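You operate a simulated robot arm through the tools that you are given. There is no shell and no other tool. Be economical: measure what you need, move in short steps, check, and stop when the job is done.

Carry out the task below with a simulated robot arm. There is one attempt and no reset: what you move stays moved.

Task
The feeder jammed: clear it, retune it to 50 a minute, lock the knob and leave it off.
Fine: first switch feeder and socket off and try the feeder switch to see it dead; socket on again after clearing.

Only the result counts: the job must be done as asked and must still hold three seconds after the hand-in. Knocking over, shifting, dropping, spilling or breaking anything else fails it.

Robot
A 7-joint arm with a two-finger parallel gripper, fixed in place. Base frame: the origin is at the foot of the arm, x ahead of it, y to its left, z up. Lengths are in mm, angles in rad, forces in N, time in s.
With the tool pointing down near the work surface it reaches from about 300 to 700 mm from the base axis. Its first joint turns from -1.152 to 1.152 rad. Payload 1.57 kg.
The tool frame sits at the grasp point between the pads (the TCP): z along the fingers, y along the line on which they close. The tips reach 30 mm beyond it. Largest opening 110 mm; finger width 24, thickness 12; the body of the gripper, 48 by 112 mm, starts 78 mm behind the TCP.
Orientation is that of the tool frame in the base frame, as a unit quaternion [x, y, z, w]. With the fingers straight down and closing along the base's y, the tool's x points along the base's -x, its y along +y and its z along -z.

Tools
- The arm moves only by the tool jog_arm. Its argument "commands" is a list of rows, each a list of 7 numbers: the shift along the tool's x, y, z in m, then the turn, a rotation vector about the tool's x, y, z in rad, then the closure in counts, from 0 (fully open) to 255 (shut). In form: [[x, y, z, ax, ay, az, hand], ...]. A call has 1 to 10 rows; each row shifts and turns the commanded pose from where the row before left it, along the tool's axes as they then stand. Rows are played at 5 a second. More than 50 mm and 0.15 rad between two rows, or a gripper value outside its range, and nothing of the call is played. A pose out of reach is approached as far as the arm can. The call stops where the force on the tool passes 50 N (or 10 N more than at its start, if that is more) or the arm is blocked; 0.2 s more then pass. Each finger travels about 108 mm/s and halts on what it meets, pressing with about 38 N; the grip force reading is that of the motor and also rises with nothing between the fingers. The clock runs only during rows and for 0.2 s after the last one: add rows that do not move to give the fingers time. The reply holds the time, the measured pose of the TCP, the force on the tool along the base axes, the opening and the grip force, in the units named above and with some noise, and new pictures: "pictures" is both (left out), scene, wrist or none.
- Cameras (640 x 400 px; columns grow to the right, rows downward): "scene" is fixed at [158.2, -394.3, 1404.5]; the picture's right is [0.85, -0.52, 0.00], its down [-0.29, -0.47, -0.84] and it looks along [0.44, 0.71, -0.55] (base axes); focal length 257 px, centre (320, 200). "wrist" rides on the gripper at [-36, 0, -80] in the tool frame; the picture's right is [0.00, -1.00, 0.00], its down [0.97, 0.00, -0.24] and it looks along [0.24, 0.00, 0.97] (tool axes); focal length 218 px, centre (320, 200). There is no depth. A picture from a camera that has moved, and an enlarged one, comes with that camera's place and axes in the base frame and with its lens. The place of the scene camera against the robot may be out by one fixed shift of up to 12 mm in any direction.
- inspect(camera, box): a new picture of the part [left, top, right, bottom] of that camera's present view, enlarged. It takes no simulated time.
- job_done(): hands the job in; it is judged then, once.

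Work in short steps. Places have to be worked out from the pictures, the camera data and where the tool is seen: move nearer, look again, correct. Check each grasp and each placing, and mend what went wrong. You have 120 turns and 150 pictures in all, those below and enlarged ones among them. Open the gripper and draw the arm clear of the work before you hand the job in, unless the task says otherwise; then end with one line.

The tools are called after "Request:" as a command line: name --pt "numbers of a row" for each row, then --argument value for the rest, lists and objects as JSON in quotes. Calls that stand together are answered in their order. jog_arm: Moves the arm, as the interface text tells. Its arguments: {"type":"object","properties":{"commands":{"type":"array"},"pictures":{"type":"string","enum":["both","scene","wrist","none"]}},"required":["commands"]} The other tools are called the same way: inspect (camera, box) takes an enlarged picture of a part of a camera's view; job_done () hands the job in.

At the start:

```text
clock: 0.0
position: [238.0, 271.8, 1286.1]
tool_rot: [0.0, 1.0, -0.001, 0.0]
force: [-0.6, -0.2, -0.2]
width: 110.1
gripper_force: 0.1
```

scene: 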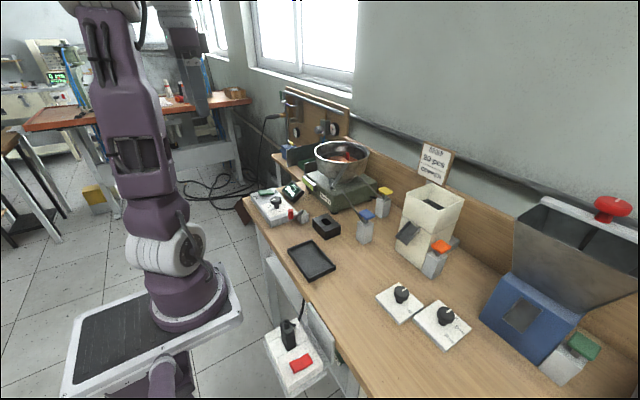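
wrist: 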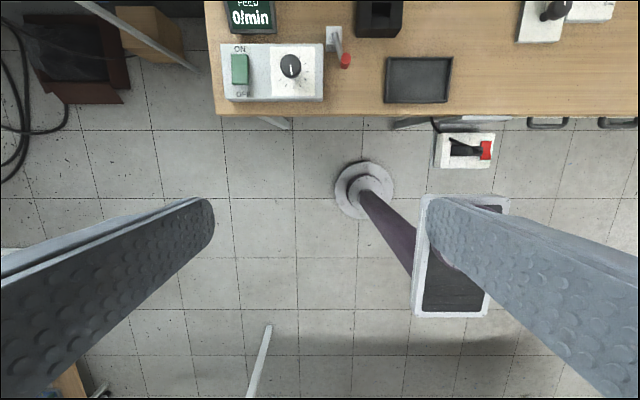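

The scene shows several devices; I look closer at the feeder area, the socket and the wall sign before moving.

Request:
inspect --camera "scene" --box '[240, 80, 400, 280]'

Request:
inspect --camera "scene" --box '[340, 130, 640, 390]'

Request:
inspect --camera "wrist" --box '[200, 0, 520, 200]'

Request:
inspect --camera "scene" --box '[240, 300, 360, 400]'

```text
2.00 times, centred on (320, 180) of scene
camera zoom: at [158.2, -394.3, 1404.5], right [0.85, -0.52, 0.0], down [-0.29, -0.47, -0.84], along [0.44, 0.71, -0.55], focal length 515 px, centre (320, 240)
```

zoom: 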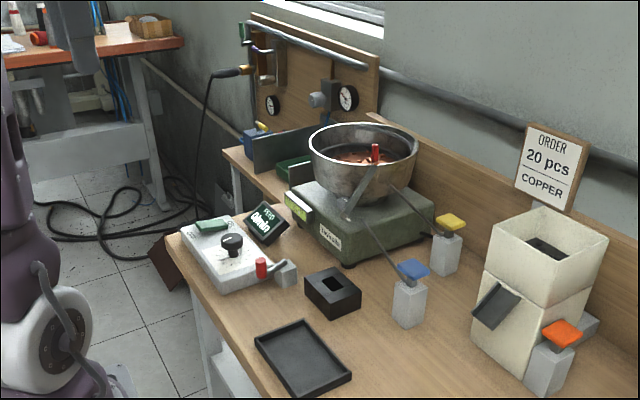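

```text
1.54 times, centred on (490, 260) of scene
camera zoom: at [158.2, -394.3, 1404.5], right [0.85, -0.52, 0.0], down [-0.29, -0.47, -0.84], along [0.44, 0.71, -0.55], focal length 396 px, centre (58, 108)
```

zoom: 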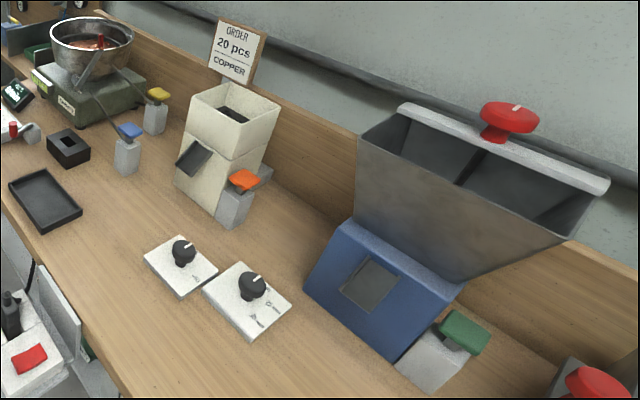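

```text
2.00 times, centred on (360, 100) of wrist
camera zoom: at [272.2, 271.6, 1365.8], right [0.0, -1.0, 0.0], down [-0.97, 0.0, 0.24], along [-0.24, 0.0, -0.97], focal length 436 px, centre (240, 400)
```

zoom: 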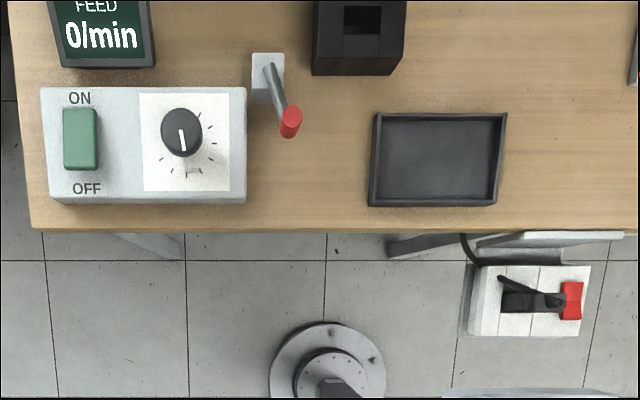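

```text
4.00 times, centred on (300, 350) of scene
camera zoom: at [158.2, -394.3, 1404.5], right [0.85, -0.52, 0.0], down [-0.29, -0.47, -0.84], along [0.44, 0.71, -0.55], focal length 1030 px, centre (400, -400)
```

zoom: 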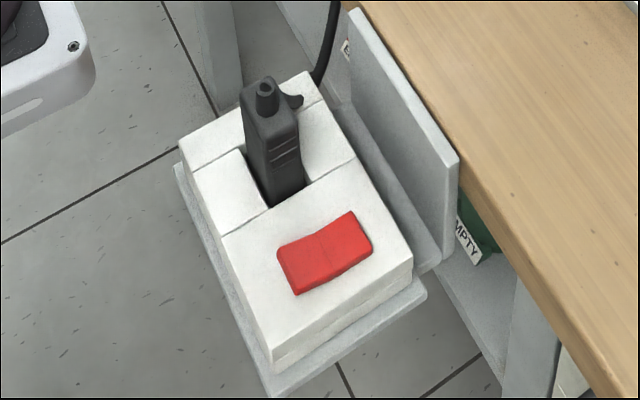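

The feeder is the bowl with its control box (green rocker, knob, red-tipped lever, display); the socket with the red rocker hangs on the table front. I move over the control box and bowl to look from above.

Request:
jog_arm --pt "-0.05 0.02 0 0 0 0 0" --pt "-0.05 0.02 0 0 0 0 0" --pt "-0.05 0.02 0.01 0 0 0 0" --pt "-0.05 0.02 0.01 0 0 0 0" --pt "-0.03 0.0 0.02 0 0 0 0" --pt "0 0 0 0 0 0 0" --pictures "both"

```text
refused: row 1 steps farther than a row can; nothing moved
```

Total step norm must stay ≤50 mm; I shrink the steps.

Request:
jog_arm --pt "-0.045 0.018 0 0 0 0 0" --pt "-0.045 0.018 0 0 0 0 0" --pt "-0.045 0.018 0.01 0 0 0 0" --pt "-0.045 0.018 0.01 0 0 0 0" --pt "-0.04 0.0 0.02 0 0 0 0" --pt "0 0 0 0 0 0 0" --pictures "both"

```text
clock: 1.4
position: [418.7, 329.9, 1252.6]
tool_rot: [0.0, 1.0, 0.001, 0.001]
force: [-0.1, 0.4, 0.7]
width: 110.1
gripper_force: 0.2
out of reach, approached as far as the arm can: row 4, 5
camera wrist: at [453.0, 329.8, 1333.3], right [0.0, -1.0, 0.0], down [-0.97, 0.0, 0.24], along [-0.24, 0.0, -0.97], focal length 218 px, centre (320, 200)
```

scene: 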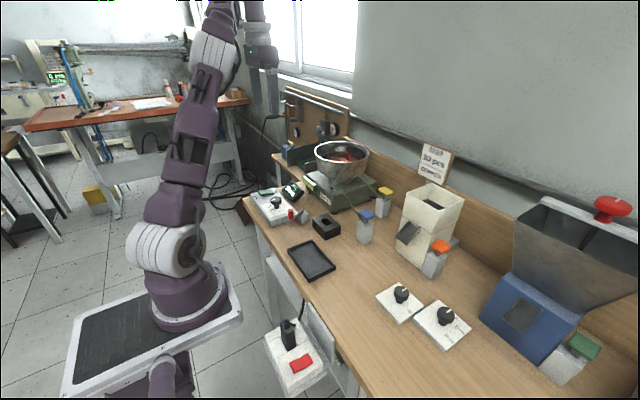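
wrist: 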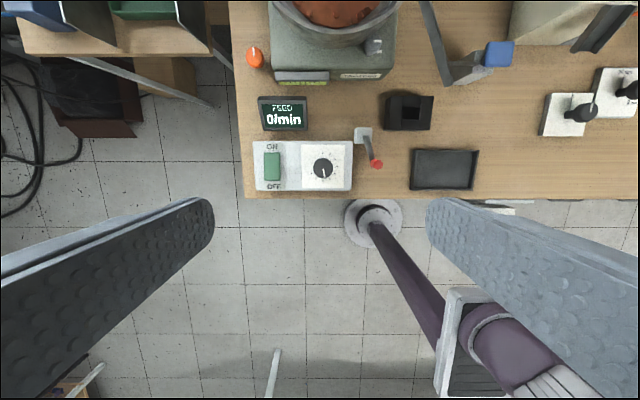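

Request:
inspect --camera "wrist" --box '[230, 90, 390, 200]'

Request:
inspect --camera "wrist" --box '[230, 0, 430, 125]'

Request:
inspect --camera "scene" --box '[240, 130, 400, 230]'

```text
3.64 times, centred on (310, 145) of wrist
camera zoom: at [453.0, 329.8, 1333.3], right [0.0, -1.0, 0.0], down [-0.97, 0.0, 0.24], along [-0.24, 0.0, -0.97], focal length 794 px, centre (356, 400)
```

zoom: 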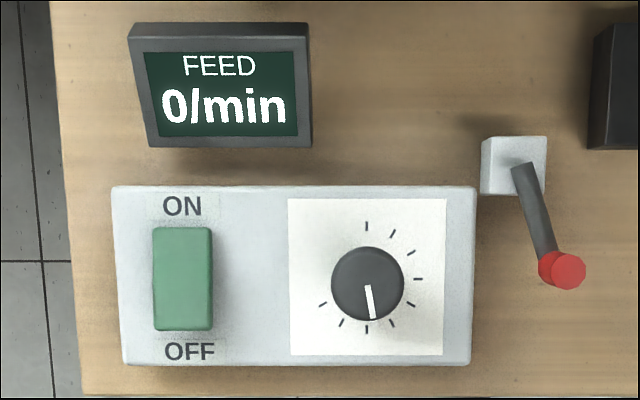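

```text
3.20 times, centred on (330, 62) of wrist
camera zoom: at [453.0, 329.8, 1333.3], right [0.0, -1.0, 0.0], down [-0.97, 0.0, 0.24], along [-0.24, 0.0, -0.97], focal length 698 px, centre (288, 640)
```

zoom: 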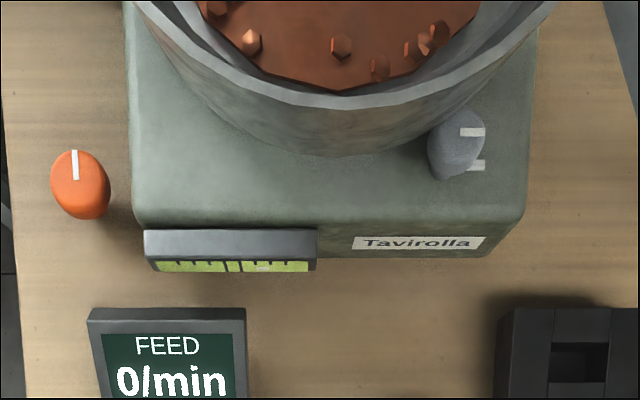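

```text
4.00 times, centred on (320, 180) of scene
camera zoom: at [158.2, -394.3, 1404.5], right [0.85, -0.52, 0.0], down [-0.29, -0.47, -0.84], along [0.44, 0.71, -0.55], focal length 1030 px, centre (320, 280)
```

zoom: 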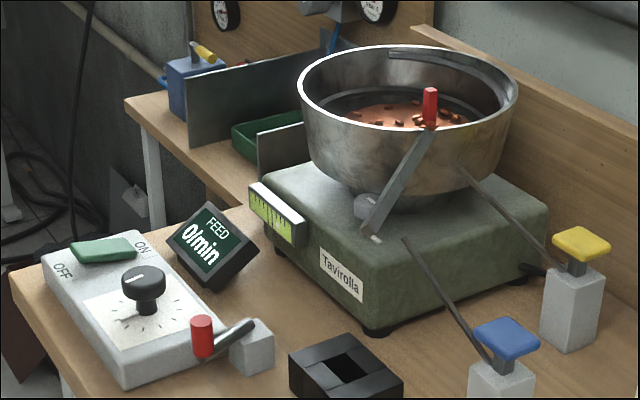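

The bowl is far for a straight-down pose, so I tilt the tool forward to look into it.

Request:
jog_arm --pt "0 0 0 0 -0.15 0 0" --pt "0 0 0 0 -0.15 0 0" --pt "0 0 0 0 -0.15 0 0" --pt "0 0 0 0 -0.15 0 0" --pt "0 0 0 0 0 0 0" --pictures "wrist"

```text
clock: 2.6
position: [416.3, 330.6, 1254.4]
tool_rot: [-0.001, 0.955, 0.002, 0.297]
force: [-0.1, 0.1, -0.1]
width: 110.1
gripper_force: 0.0
camera wrist: at [400.9, 330.6, 1340.1], right [0.0, -1.0, 0.0], down [-0.94, 0.0, -0.35], along [0.35, 0.0, -0.94], focal length 218 px, centre (320, 200)
```

wrist: 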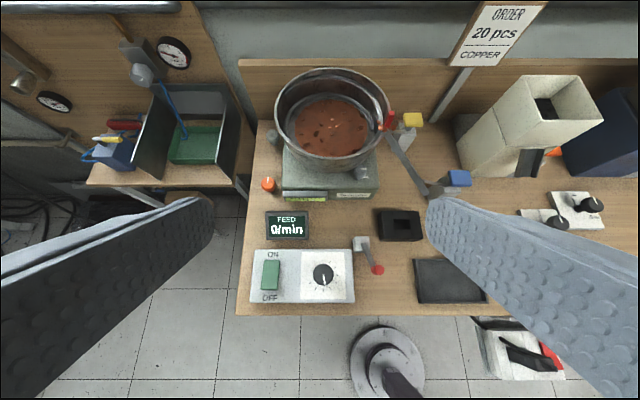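

Request:
inspect --camera "wrist" --box '[250, 60, 410, 160]'

Request:
inspect --camera "wrist" --box '[240, 130, 480, 310]'

```text
4.00 times, centred on (330, 110) of wrist
camera zoom: at [400.9, 330.6, 1340.1], right [0.0, -1.0, 0.0], down [-0.94, 0.0, -0.35], along [0.35, 0.0, -0.94], focal length 873 px, centre (280, 560)
```

zoom: 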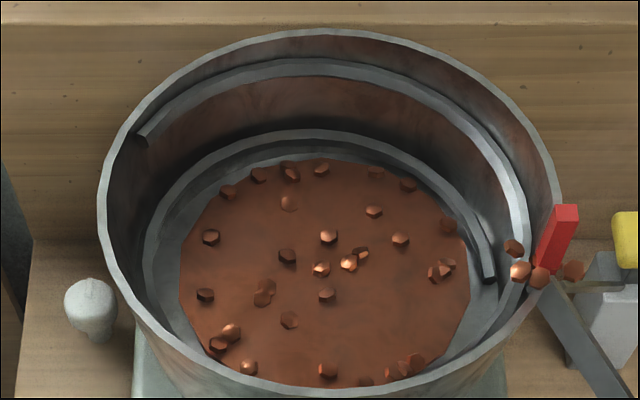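

```text
2.22 times, centred on (360, 220) of wrist
camera zoom: at [400.9, 330.6, 1340.1], right [0.0, -1.0, 0.0], down [-0.94, 0.0, -0.35], along [0.35, 0.0, -0.94], focal length 485 px, centre (231, 156)
```

zoom: 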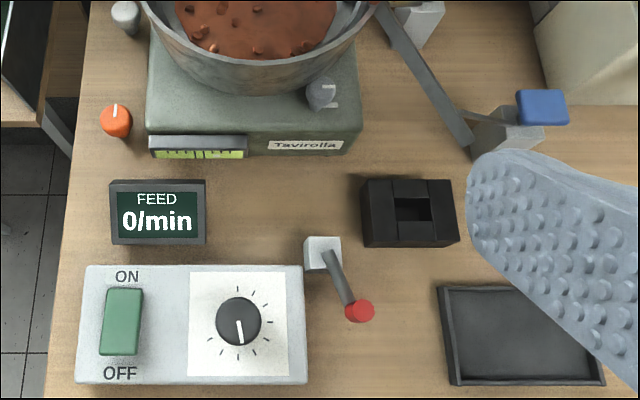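

Pieces pile up at the bowl's exit by a red block near (644, 221, 1060). I go closer to see it.

Request:
jog_arm --pt "-0.005 -0.025 0.036 0 0 0 0" --pt "-0.005 -0.025 0.036 0 0 0 0" --pt "-0.005 -0.025 0.036 0 0 0 0" --pt "-0.005 -0.025 0.036 0 0 0 0" --pt "0 0 0 0 0 0 0" --pictures "both"

```text
clock: 3.8
position: [515.3, 230.4, 1146.5]
tool_rot: [0.001, 0.955, -0.001, 0.295]
force: [0.1, -0.3, 0.6]
width: 109.9
gripper_force: 0.0
camera wrist: at [498.8, 230.1, 1232.5], right [0.0, -1.0, 0.0], down [-0.94, 0.0, -0.35], along [0.35, 0.0, -0.94], focal length 218 px, centre (320, 200)
```

scene: 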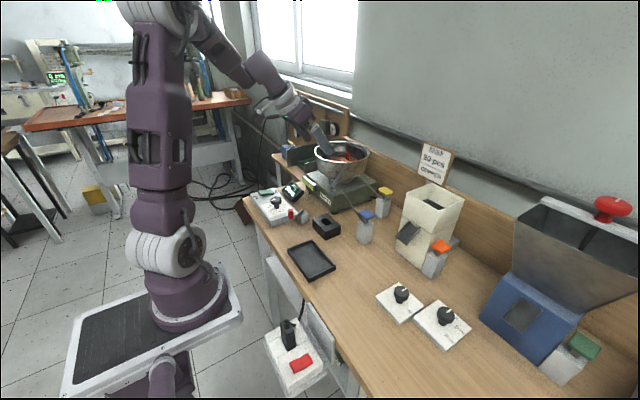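
wrist: 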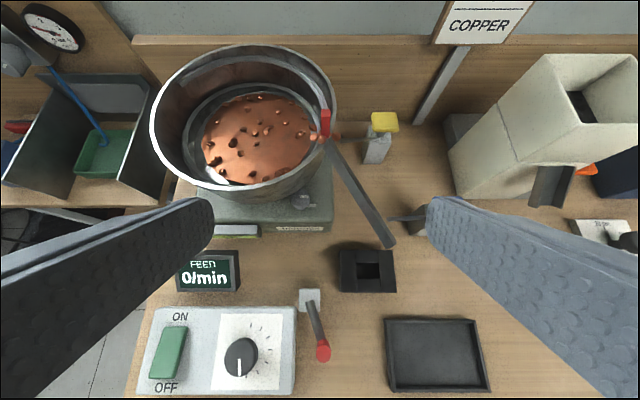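

Request:
inspect --camera "wrist" --box '[290, 90, 370, 160]'

Request:
inspect --camera "wrist" --box '[180, 100, 440, 300]'

Request:
inspect --camera "scene" --box '[310, 130, 400, 200]'

```text
5.71 times, centred on (330, 125) of wrist
camera zoom: at [498.8, 230.1, 1232.5], right [0.0, -1.0, 0.0], down [-0.94, 0.0, -0.35], along [0.35, 0.0, -0.94], focal length 1247 px, centre (263, 629)
```

zoom: 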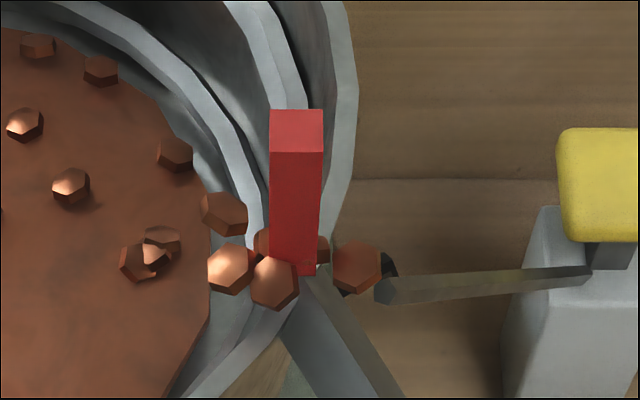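

```text
2.00 times, centred on (310, 200) of wrist
camera zoom: at [498.8, 230.1, 1232.5], right [0.0, -1.0, 0.0], down [-0.94, 0.0, -0.35], along [0.35, 0.0, -0.94], focal length 436 px, centre (340, 200)
```

zoom: 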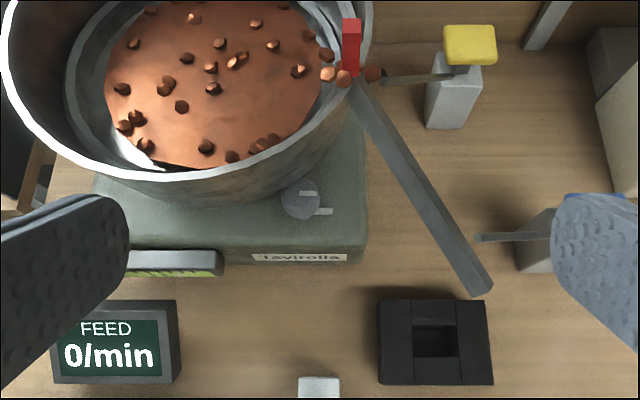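

```text
5.71 times, centred on (355, 165) of scene
camera zoom: at [158.2, -394.3, 1404.5], right [0.85, -0.52, 0.0], down [-0.29, -0.47, -0.84], along [0.44, 0.71, -0.55], focal length 1471 px, centre (120, 400)
```

zoom: 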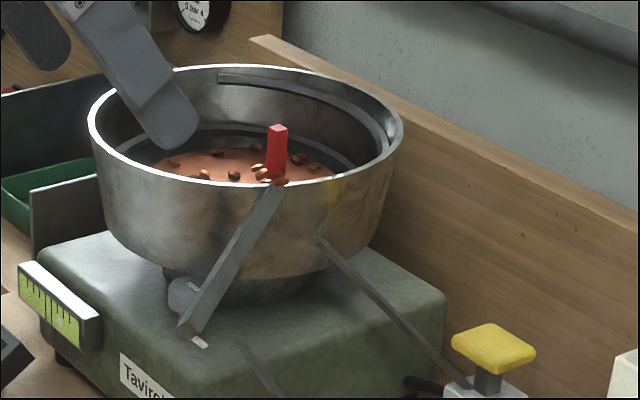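

I inspect the controls' details (gray knob, gauge, orange knob, box, rocker).

Request:
jog_arm --pt "0 0.03 -0.02 0 0.15 0 0" --pt "0 0.03 -0.02 0 0.15 0 0" --pt "0 0.03 0 0 0.15 0 0" --pt "0.03 0.02 0 0 0 0 0" --pt "0 0 0 0 0 0 0" --pictures "wrist"

Request:
inspect --camera "wrist" --box '[220, 0, 420, 125]'

Request:
inspect --camera "wrist" --box '[220, 120, 420, 245]'

```text
clock: 5.0
position: [464.4, 342.6, 1175.5]
tool_rot: [0.0, 0.997, 0.0, 0.073]
force: [0.4, 0.0, 0.2]
width: 109.7
gripper_force: 0.0
camera wrist: at [487.2, 342.2, 1259.4], right [0.0, -1.0, 0.0], down [-1.0, 0.0, 0.09], along [-0.09, 0.0, -1.0], focal length 218 px, centre (320, 200)
```

wrist: 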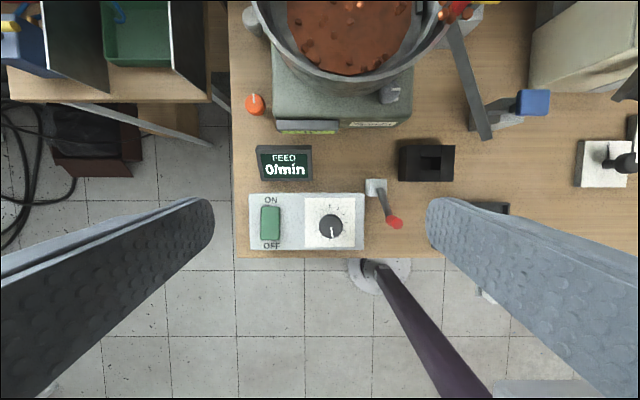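

```text
3.20 times, centred on (320, 62) of wrist
camera zoom: at [487.2, 342.2, 1259.4], right [0.0, -1.0, 0.0], down [-1.0, 0.0, 0.09], along [-0.09, 0.0, -1.0], focal length 698 px, centre (320, 640)
```

zoom: 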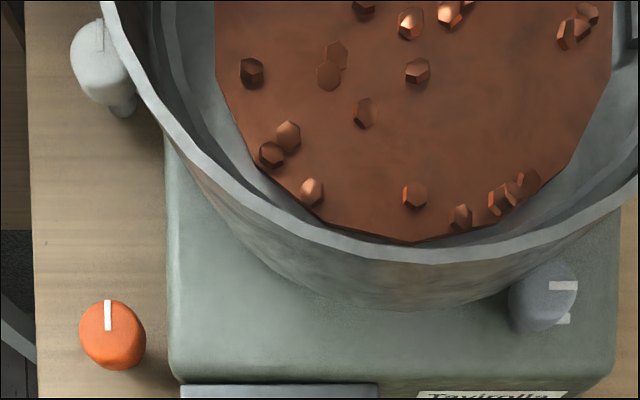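

```text
3.20 times, centred on (320, 182) of wrist
camera zoom: at [487.2, 342.2, 1259.4], right [0.0, -1.0, 0.0], down [-1.0, 0.0, 0.09], along [-0.09, 0.0, -1.0], focal length 698 px, centre (320, 256)
```

zoom: 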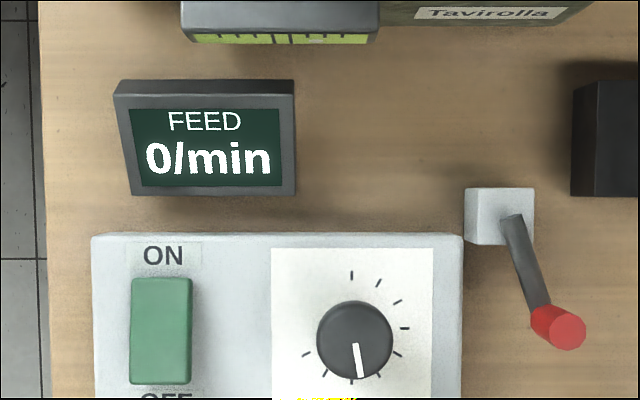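

Request:
inspect --camera "scene" --box '[244, 175, 324, 235]'

Request:
inspect --camera "scene" --box '[300, 140, 400, 220]'

Request:
inspect --camera "wrist" --box '[245, 185, 325, 255]'

```text
6.67 times, centred on (284, 205) of scene
camera zoom: at [158.2, -394.3, 1404.5], right [0.85, -0.52, 0.0], down [-0.29, -0.47, -0.84], along [0.44, 0.71, -0.55], focal length 1716 px, centre (560, 167)
```

zoom: 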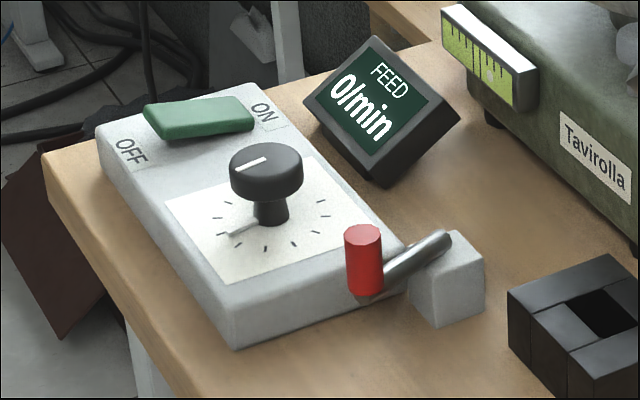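

```text
5.00 times, centred on (350, 180) of scene
camera zoom: at [158.2, -394.3, 1404.5], right [0.85, -0.52, 0.0], down [-0.29, -0.47, -0.84], along [0.44, 0.71, -0.55], focal length 1287 px, centre (170, 300)
```

zoom: 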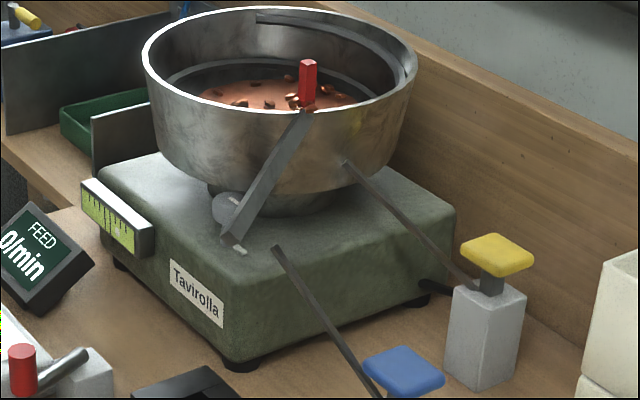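

```text
5.71 times, centred on (285, 220) of wrist
camera zoom: at [487.2, 342.2, 1259.4], right [0.0, -1.0, 0.0], down [-1.0, 0.0, 0.09], along [-0.09, 0.0, -1.0], focal length 1247 px, centre (520, 86)
```

zoom: 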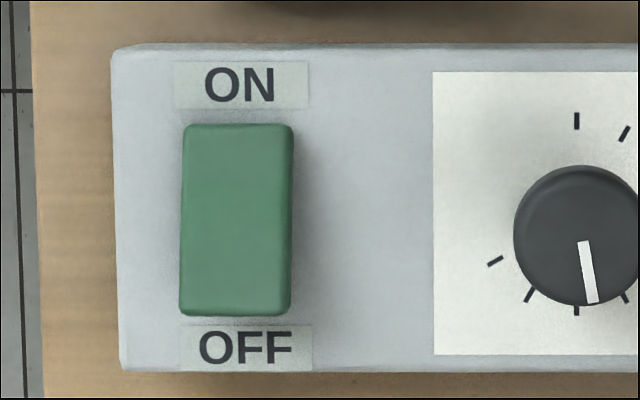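

The rocker's ON end is down (feeder on, jammed, 0/min). Triangulation puts the OFF end near (397, 425, ~890). I close the hand, straighten up and go above it for a check.

Request:
jog_arm --pt "0 0 0 0 0.146 0 255" --pt "0.018 0.02 0.04 0 0 0 255" --pt "0.018 0.02 0.04 0 0 0 255" --pt "0.018 0.02 0.04 0 0 0 255" --pt "0.015 0.02 0.04 0 0 0 255" --pt "0 0 0 0 0 0 255" --pictures "both"

```text
clock: 6.4
position: [398.3, 421.0, 1016.2]
tool_rot: [0.0, 1.0, 0.0, 0.003]
force: [-0.1, 0.6, -0.2]
width: 0.1
gripper_force: 21.0
camera wrist: at [432.6, 420.9, 1096.4], right [0.0, -1.0, 0.0], down [-0.97, 0.0, 0.24], along [-0.24, 0.0, -0.97], focal length 218 px, centre (320, 200)
```

scene: 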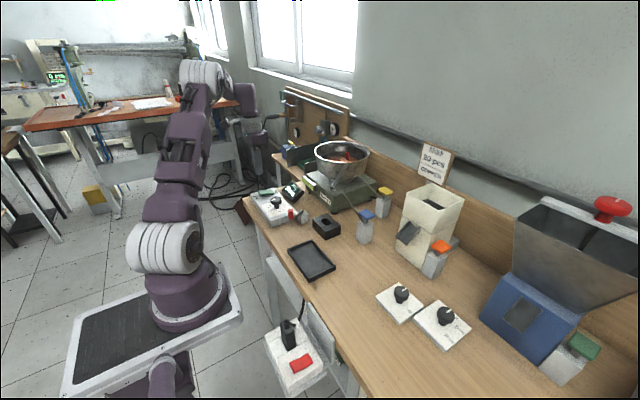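
wrist: 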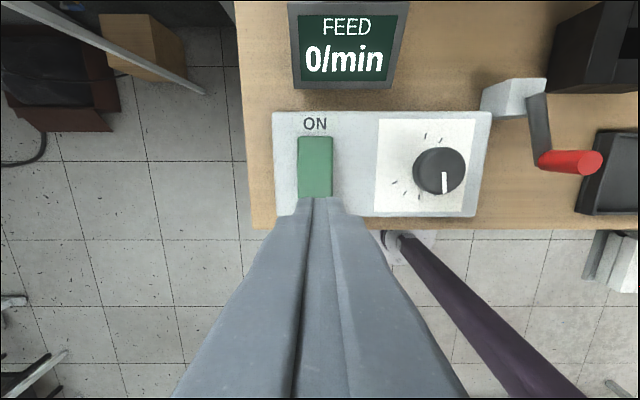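

Finger tips line up with the rocker's column. I shift to the OFF end and descend, with small steps at the end.

Request:
jog_arm --pt "0.005 0.004 0.035 0 0 0 255" --pt "0 0 0.03 0 0 0 255" --pt "0 0 0.005 0 0 0 255" --pt "0 0 0.005 0 0 0 255" --pt "0 0 0.005 0 0 0 255" --pt "0 0 0.005 0 0 0 255" --pictures "wrist"

```text
clock: 7.8
position: [392.3, 424.8, 932.5]
tool_rot: [0.0, 1.0, 0.001, 0.003]
force: [-6.6, -9.1, 30.9]
width: 0.3
gripper_force: 20.4
camera wrist: at [426.9, 425.0, 1012.1], right [0.0, -1.0, 0.0], down [-0.97, 0.0, 0.23], along [-0.23, 0.0, -0.97], focal length 218 px, centre (320, 200)
```

wrist: 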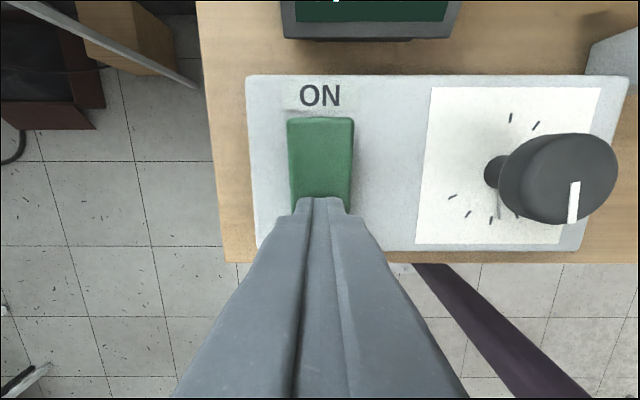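

Contact at tip z≈902 with 31 N. I press a few mm more and check the tilt.

Request:
jog_arm --pt "0 0 0.004 0 0 0 255" --pt "0 0 0.004 0 0 0 255" --pt "0 0 0 0 0 0 255" --pictures "none"

Request:
inspect --camera "scene" --box '[244, 175, 324, 235]'

```text
clock: 8.1
position: [393.9, 425.1, 932.1]
tool_rot: [-0.001, 1.0, 0.002, 0.003]
force: [-5.1, -4.7, 13.1]
width: 0.1
gripper_force: 22.0
stopped in row 1: the force on the tool passed its limit (the readings are from after the stop); the commanded pose is now the measured one
```

```text
6.67 times, centred on (284, 205) of scene
camera zoom: at [157.9, -394.6, 1404.4], right [0.85, -0.52, 0.0], down [-0.29, -0.47, -0.84], along [0.44, 0.71, -0.55], focal length 1716 px, centre (560, 167)
```

zoom: 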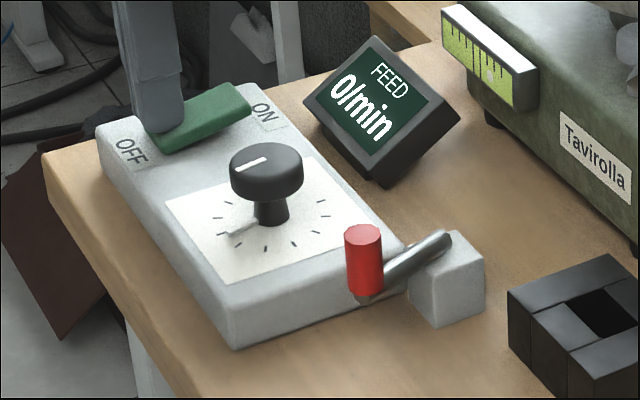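

The rocker flipped to OFF. Now I lift and travel to the socket, whose rocker I place near (263, -144, 805).

Request:
jog_arm --pt "0 0 -0.05 0 0 0 255" --pt "0 0 -0.05 0 0 0 255" --pt "0 -0.049 0 0 0 0 255" --pt "0 -0.049 0 0 0 0 255" --pt "0 -0.049 0 0 0 0 255" --pt "0 -0.049 0 0 0 0 255" --pt "0 -0.049 0 0 0 0 255" --pt "0 -0.049 0 0 0 0 255" --pt "0 -0.049 0 0 0 0 255" --pt "0 -0.049 0 0 0 0 255" --pictures "none"

Request:
jog_arm --pt "0.02 -0.045 0 0 0 0 255" --pt "0.02 -0.045 0 0 0 0 255" --pt "0.02 -0.045 0 0 0 0 255" --pt "0.02 -0.041 0 0 0 0 255" --pt "0 0 0.0 0 0 0 255" --pictures "both"

```text
clock: 10.3
position: [394.3, 33.1, 1031.0]
tool_rot: [-0.001, 1.0, 0.002, 0.004]
force: [-0.4, 0.6, -0.1]
width: 0.0
gripper_force: 21.4
```

```text
clock: 11.5
position: [310.1, -143.7, 1028.5]
tool_rot: [0.0, 1.0, 0.002, 0.004]
force: [0.2, -0.2, 0.1]
width: 0.0
gripper_force: 21.2
camera wrist: at [344.8, -143.7, 1109.5], right [0.0, -1.0, 0.0], down [-0.97, 0.0, 0.23], along [-0.23, 0.0, -0.97], focal length 218 px, centre (320, 200)
```

scene: 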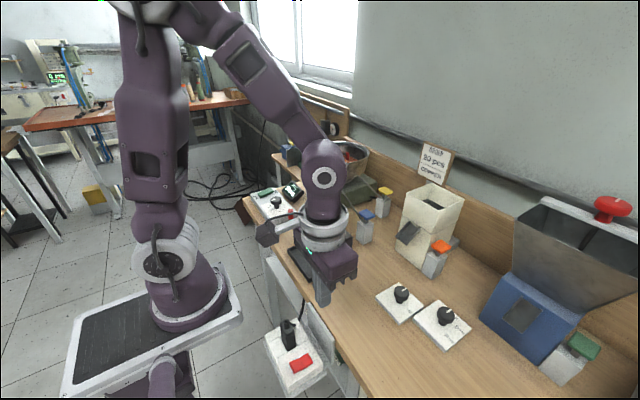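
wrist: 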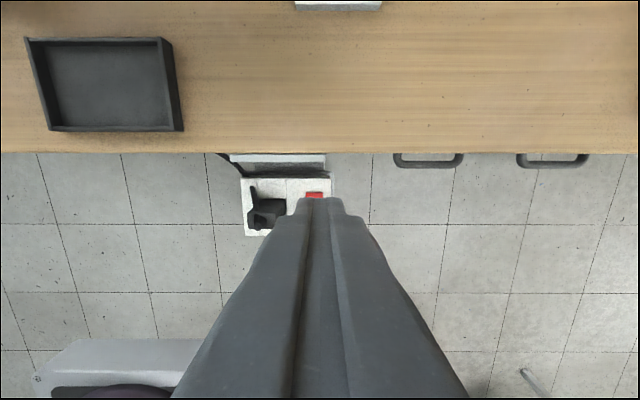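

Request:
inspect --camera "scene" --box '[260, 310, 340, 390]'

Request:
inspect --camera "wrist" --box '[230, 140, 350, 240]'

```text
5.00 times, centred on (300, 350) of scene
camera zoom: at [158.2, -394.3, 1404.5], right [0.85, -0.52, 0.0], down [-0.29, -0.47, -0.84], along [0.44, 0.71, -0.55], focal length 1287 px, centre (420, -550)
```

zoom: 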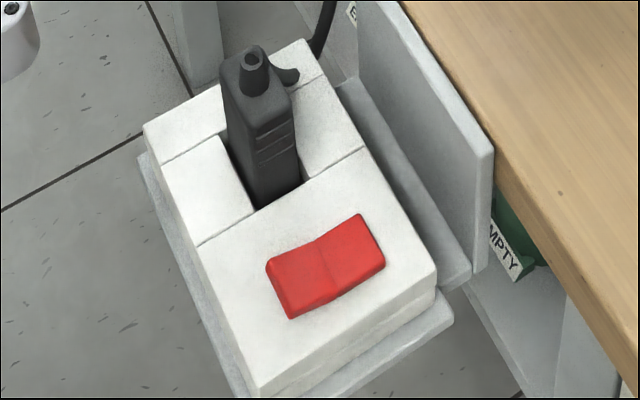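

```text
4.00 times, centred on (290, 190) of wrist
camera zoom: at [344.8, -143.7, 1109.5], right [0.0, -1.0, 0.0], down [-0.97, 0.0, 0.23], along [-0.23, 0.0, -0.97], focal length 873 px, centre (440, 240)
```

zoom: 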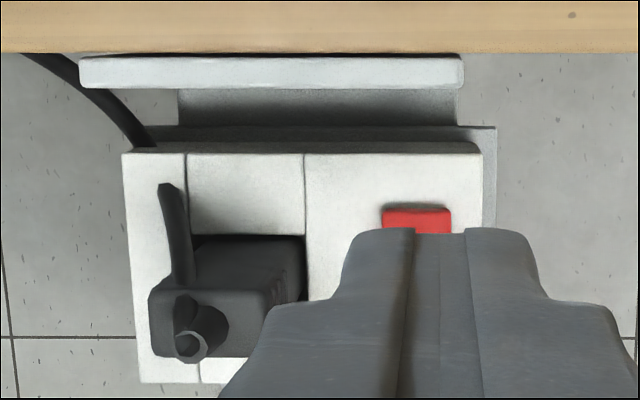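

The socket rocker's far (+x) end is pressed (on), the near end raised. I approach above its near end, around (248, -135).

Request:
jog_arm --pt "0.03 0.005 0.03 0 0 0 255" --pt "0.03 0.004 0.03 0 0 0 255" --pt "0 0 0.04 0 0 0 255" --pt "0 0 0.04 0 0 0 255" --pt "0 0 0 0 0 0 255" --pictures "wrist"

Request:
inspect --camera "scene" --box '[230, 280, 370, 390]'

```text
clock: 12.7
position: [255.3, -133.7, 888.9]
tool_rot: [-0.001, 1.0, 0.002, 0.004]
force: [0.2, 0.1, -0.6]
width: 0.2
gripper_force: 21.2
camera wrist: at [289.2, -133.8, 969.0], right [0.0, -1.0, 0.0], down [-0.97, 0.0, 0.23], along [-0.23, 0.0, -0.97], focal length 218 px, centre (320, 200)
```

wrist: 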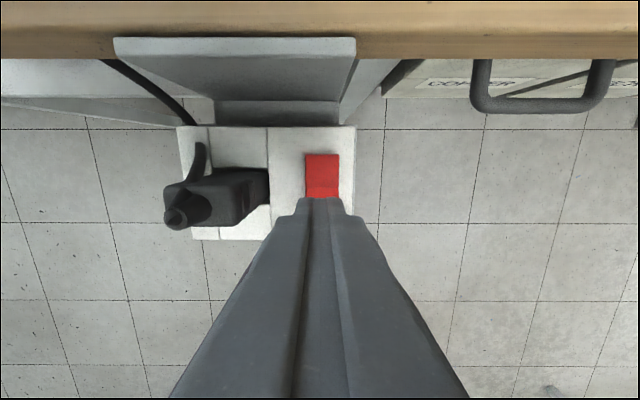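

```text
3.64 times, centred on (300, 335) of scene
camera zoom: at [158.2, -394.3, 1404.5], right [0.85, -0.52, 0.0], down [-0.29, -0.47, -0.84], along [0.44, 0.71, -0.55], focal length 936 px, centre (393, -291)
```

zoom: 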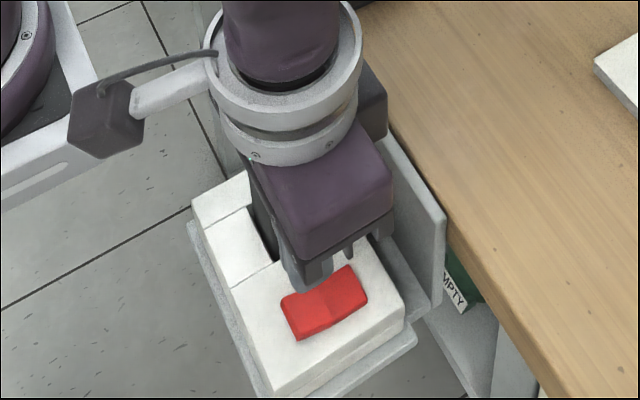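

Aligned in y. I go 12 mm nearer the base and descend in small steps.

Request:
jog_arm --pt "0.012 -0.001 0.02 0 0 0 255" --pt "0 0 0.01 0 0 0 255" --pt "0 0 0.005 0 0 0 255" --pt "0 0 0.005 0 0 0 255" --pt "0 0 0.005 0 0 0 255" --pt "0 0 0.005 0 0 0 255" --pt "0 0 0.005 0 0 0 255" --pt "0 0 0.005 0 0 0 255" --pictures "none"

Request:
inspect --camera "scene" --box '[260, 310, 340, 390]'

```text
clock: 13.9
position: [247.1, -137.5, 846.8]
tool_rot: [-0.001, 1.0, 0.0, 0.003]
force: [-1.3, 1.0, 13.9]
width: 0.2
gripper_force: 21.4
out of reach, approached as far as the arm can: row 1
stopped in row 5: the force on the tool passed its limit (the readings are from after the stop); the commanded pose is now the measured one
```

```text
5.00 times, centred on (300, 350) of scene
camera zoom: at [158.1, -394.2, 1404.5], right [0.85, -0.52, 0.0], down [-0.29, -0.47, -0.84], along [0.44, 0.71, -0.55], focal length 1287 px, centre (420, -550)
```

zoom: 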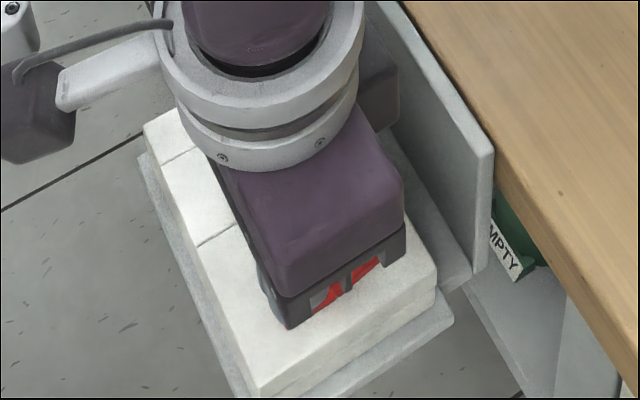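

Contact at tip z≈817 and the force limit tripped. I lift and see whether it flipped.

Request:
jog_arm --pt "-0.01 0 -0.04 0 0 0 255" --pt "-0.03 0 -0.04 0 0 0 255" --pt "-0.03 0 -0.04 0 0 0 255" --pt "-0.03 0 -0.02 0 0 0 255" --pt "0 0 0 0 0 0 255" --pictures "none"

Request:
inspect --camera "scene" --box '[260, 310, 340, 390]'

Request:
inspect --camera "scene" --box '[244, 175, 324, 235]'

```text
clock: 15.1
position: [345.0, -137.4, 988.2]
tool_rot: [0.0, 1.0, 0.001, 0.003]
force: [-0.5, 0.2, -0.5]
width: 0.0
gripper_force: 21.4
```

```text
5.00 times, centred on (300, 350) of scene
camera zoom: at [158.2, -394.3, 1404.5], right [0.85, -0.52, 0.0], down [-0.29, -0.47, -0.84], along [0.44, 0.71, -0.55], focal length 1287 px, centre (420, -550)
```

zoom: 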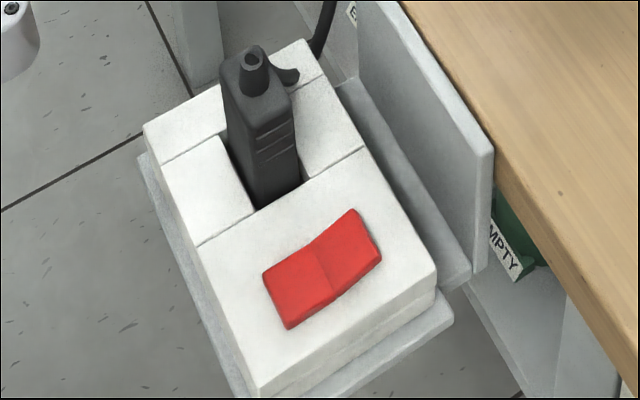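

```text
6.67 times, centred on (284, 205) of scene
camera zoom: at [158.2, -394.3, 1404.5], right [0.85, -0.52, 0.0], down [-0.29, -0.47, -0.84], along [0.44, 0.71, -0.55], focal length 1716 px, centre (560, 167)
```

zoom: 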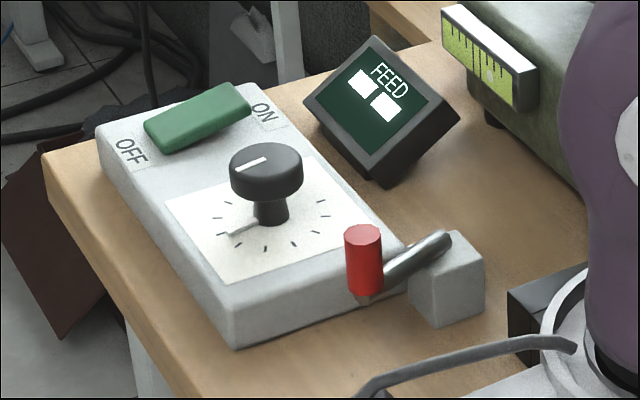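

Socket off; display is dead ("▯▯"). Now I return to try the feeder switch: press its ON end.

Request:
jog_arm --pt "-0.02 0.045 -0.008 0 0 0 255" --pt "-0.02 0.045 -0.008 0 0 0 255" --pt "-0.02 0.045 -0.008 0 0 0 255" --pt "-0.02 0.045 -0.008 0 0 0 255" --pt "-0.006 0.049 0 0 0 0 255" --pt "0 0.049 0 0 0 0 255" --pt "0 0.049 0 0 0 0 255" --pt "0 0.049 0 0 0 0 255" --pt "0 0.049 0 0 0 0 255" --pt "0 0.049 0 0 0 0 255" --pictures "none"

Request:
jog_arm --pt "0 0.045 0 0 0 0 255" --pt "0 0.044 0 0 0 0 255" --pt "0 0 0.04 0 0 0 255" --pt "0 0 0.03 0 0 0 255" --pt "0 0 0 0 0 0 255" --pictures "wrist"

```text
clock: 17.3
position: [431.7, 337.4, 1022.9]
tool_rot: [0.0, 1.0, 0.0, 0.004]
force: [-0.1, 0.1, 0.3]
width: 0.0
gripper_force: 20.9
```

```text
clock: 18.5
position: [431.9, 426.9, 950.8]
tool_rot: [0.0, 1.0, 0.001, 0.003]
force: [-0.6, -0.1, 0.5]
width: 0.0
gripper_force: 21.0
camera wrist: at [465.6, 427.1, 1030.0], right [0.0, -1.0, 0.0], down [-0.97, 0.0, 0.23], along [-0.23, 0.0, -0.97], focal length 218 px, centre (320, 200)
```

wrist: 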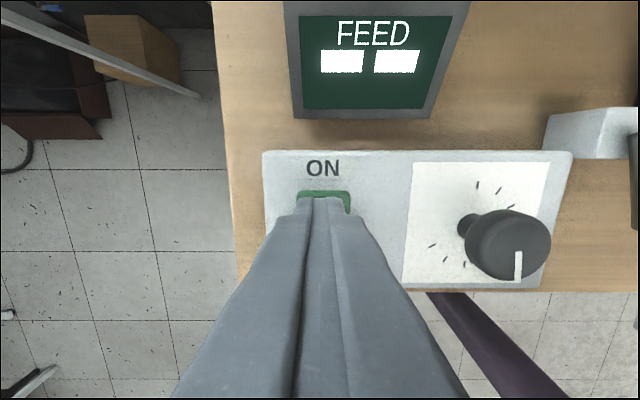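

Good over the ON end; pressing down slowly.

Request:
jog_arm --pt "0 0.001 0.005 0 0 0 255" --pt "0 0 0.005 0 0 0 255" --pt "0 0 0.005 0 0 0 255" --pt "0 0 0.005 0 0 0 255" --pt "0 0 0.005 0 0 0 255" --pt "0 0 0.005 0 0 0 255" --pictures "none"

Request:
inspect --camera "scene" --box '[244, 175, 324, 235]'

```text
clock: 19.7
position: [433.5, 426.4, 932.6]
tool_rot: [0.0, 1.0, 0.003, 0.006]
force: [0.5, 0.5, 5.3]
width: 0.0
gripper_force: 21.5
stopped in row 5: the force on the tool passed its limit (the readings are from after the stop); the commanded pose is now the measured one
```

```text
6.67 times, centred on (284, 205) of scene
camera zoom: at [158.2, -394.4, 1404.5], right [0.85, -0.52, 0.0], down [-0.29, -0.47, -0.84], along [0.44, 0.71, -0.55], focal length 1716 px, centre (560, 167)
```

zoom: 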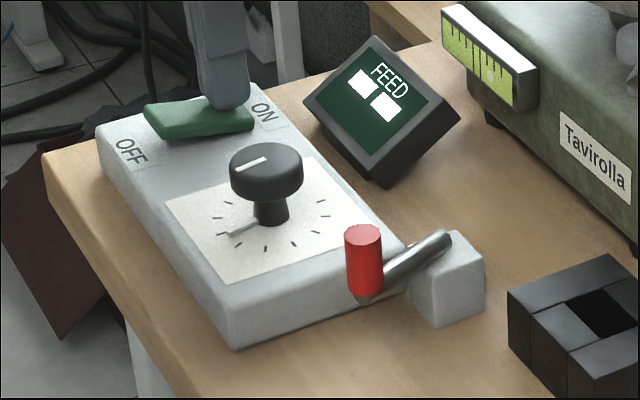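

The feeder stays dead with its switch on. I set it back to OFF for the clearing.

Request:
jog_arm --pt "0 0 -0.03 0 0 0 255" --pt "0.04 -0.001 0 0 0 0 255" --pt "0 0 0.015 0 0 0 255" --pt "0 0 0.005 0 0 0 255" --pt "0 0 0.005 0 0 0 255" --pt "0 0 0.005 0 0 0 255" --pt "0 0 0.005 0 0 0 255" --pictures "none"

Request:
inspect --camera "scene" --box '[244, 175, 324, 235]'

```text
clock: 21.4
position: [394.2, 426.0, 932.6]
tool_rot: [0.0, 1.0, 0.005, 0.007]
force: [-5.5, -5.6, 13.7]
width: 0.0
gripper_force: 21.4
stopped in row 7: the force on the tool passed its limit (the readings are from after the stop); the commanded pose is now the measured one
```

```text
6.67 times, centred on (284, 205) of scene
camera zoom: at [157.9, -394.7, 1404.4], right [0.85, -0.52, 0.0], down [-0.29, -0.47, -0.84], along [0.44, 0.71, -0.55], focal length 1716 px, centre (560, 167)
```

zoom: 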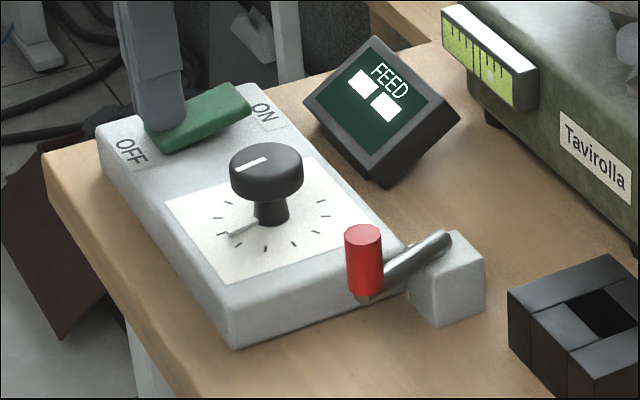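

Feeder and socket are both off. Now to the jam: I open the hand a little, rise, and look closely at the red stick at the bowl exit.

Request:
jog_arm --pt "0 0 -0.05 0 0 0 150" --pt "0 0 -0.05 0 0 0 150" --pt "0 0 -0.05 0 0 0 150" --pt "0 0 -0.05 0 0 0 150" --pt "-0.03 -0.04 0 0 0 0 150" --pt "-0.03 -0.04 0 0 0 0 150" --pt "-0.03 -0.04 0 0 0 0 150" --pt "-0.03 -0.04 0 0 -0.15 0 150" --pt "-0.03 -0.04 0 0 -0.15 0 150" --pt "0 0 0 0 -0.15 0 150" --pictures "wrist"

Request:
inspect --camera "wrist" --box '[260, 80, 380, 180]'

```text
clock: 23.6
position: [542.3, 224.6, 1135.1]
tool_rot: [0.0, 0.973, 0.004, 0.23]
force: [0.0, -1.0, 0.7]
width: 45.2
gripper_force: 0.1
camera wrist: at [537.6, 225.2, 1223.9], right [0.0, -1.0, -0.01], down [-0.98, 0.0, -0.22], along [0.22, 0.01, -0.98], focal length 218 px, centre (320, 200)
```

wrist: 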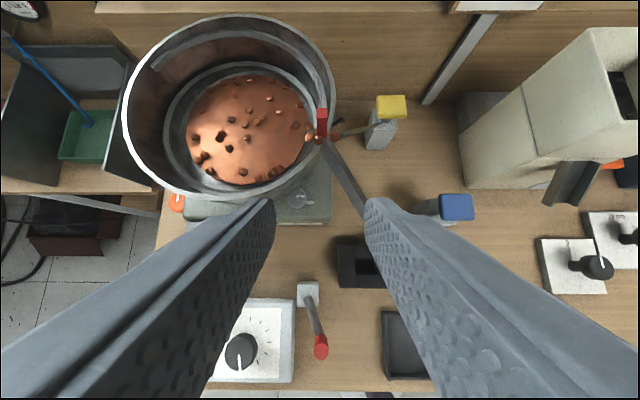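

```text
4.00 times, centred on (320, 130) of wrist
camera zoom: at [537.6, 225.2, 1223.9], right [0.0, -1.0, -0.01], down [-0.98, 0.0, -0.22], along [0.22, 0.01, -0.98], focal length 873 px, centre (320, 480)
```

zoom: 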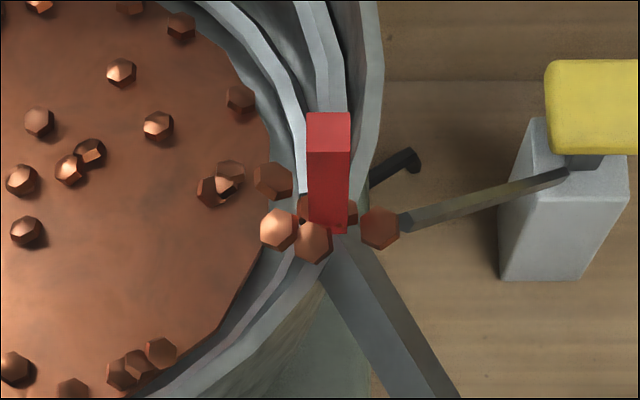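

The stick looks like a foreign bar (~9 mm square, ~40 mm tall, top near z 1070–1085) wedged at the exit. I approach part way and look again.

Request:
jog_arm --pt "-0.015 0 0.025 0 0 0 150" --pt "-0.015 0 0.025 0 0 0 150" --pt "0 0 0 0 0 0 150" --pictures "wrist"

Request:
inspect --camera "wrist" --box '[260, 80, 380, 200]'

Request:
inspect --camera "scene" --box '[320, 120, 400, 180]'

```text
clock: 24.4
position: [591.7, 227.5, 1105.8]
tool_rot: [0.0, 0.973, 0.005, 0.23]
force: [0.3, 0.1, 0.4]
width: 45.4
gripper_force: 0.1
camera wrist: at [587.3, 226.7, 1193.0], right [0.0, -1.0, -0.01], down [-0.98, 0.0, -0.22], along [0.22, 0.01, -0.98], focal length 218 px, centre (320, 200)
```

wrist: 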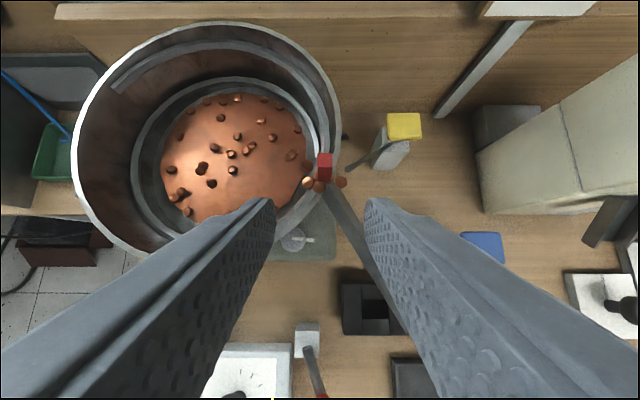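

```text
3.33 times, centred on (320, 140) of wrist
camera zoom: at [587.3, 226.7, 1193.0], right [0.0, -1.0, -0.01], down [-0.98, 0.0, -0.22], along [0.22, 0.01, -0.98], focal length 728 px, centre (320, 400)
```

zoom: 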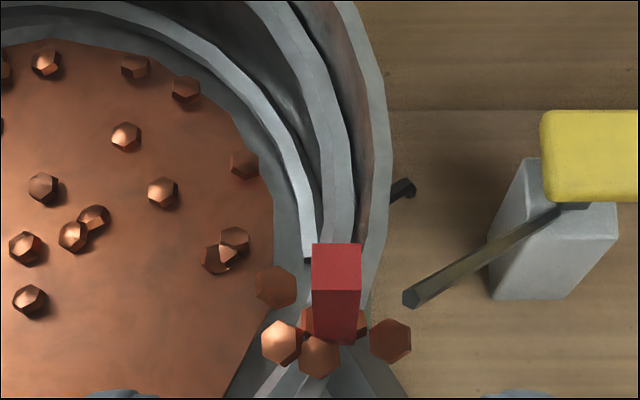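

```text
6.67 times, centred on (360, 150) of scene
camera zoom: at [158.2, -394.3, 1404.5], right [0.85, -0.52, 0.0], down [-0.29, -0.47, -0.84], along [0.44, 0.71, -0.55], focal length 1716 px, centre (53, 533)
```

zoom: 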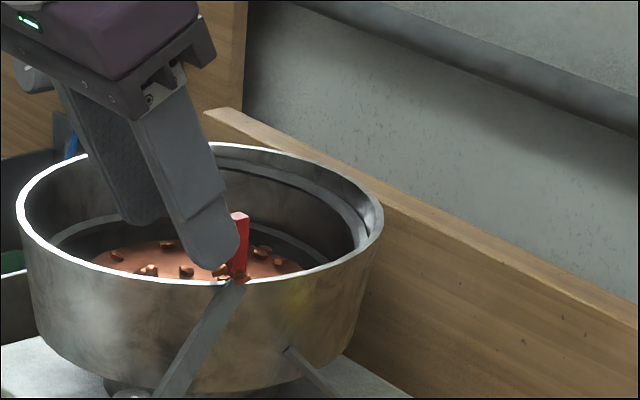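

Stick now located at (635, 225), z 1040–1082. I move the pads around its upper half and close.

Request:
jog_arm --pt "-0.0105 -0.001 0.0185 0 0 0 150" --pt "-0.0105 -0.001 0.0185 0 0 0 150" --pt "0 0 0 0 0 0 150" --pictures "wrist"

Request:
inspect --camera "scene" --box '[320, 120, 400, 180]'

```text
clock: 25.2
position: [627.6, 223.8, 1082.0]
tool_rot: [0.001, 0.973, 0.005, 0.231]
force: [0.5, 1.0, -0.2]
width: 45.0
gripper_force: 0.0
camera wrist: at [622.6, 223.5, 1169.2], right [0.0, -1.0, -0.01], down [-0.98, 0.0, -0.22], along [0.22, 0.01, -0.98], focal length 218 px, centre (320, 200)
```

wrist: 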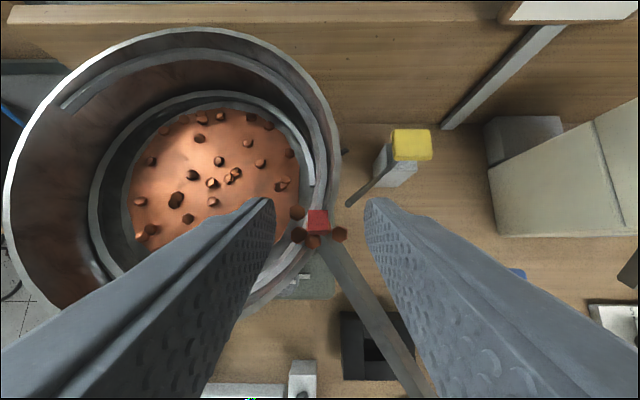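

```text
6.67 times, centred on (360, 150) of scene
camera zoom: at [158.2, -394.3, 1404.5], right [0.85, -0.52, 0.0], down [-0.29, -0.47, -0.84], along [0.44, 0.71, -0.55], focal length 1716 px, centre (53, 533)
```

zoom: 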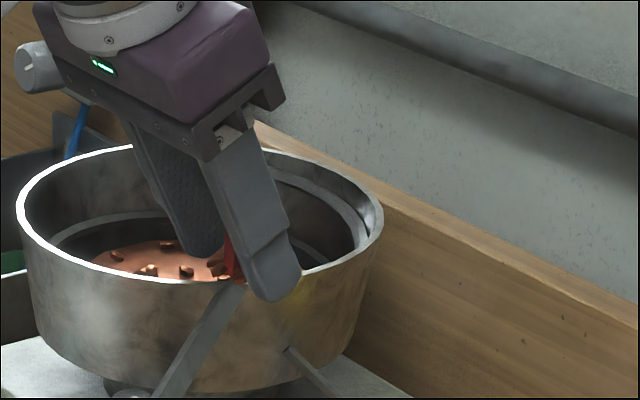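

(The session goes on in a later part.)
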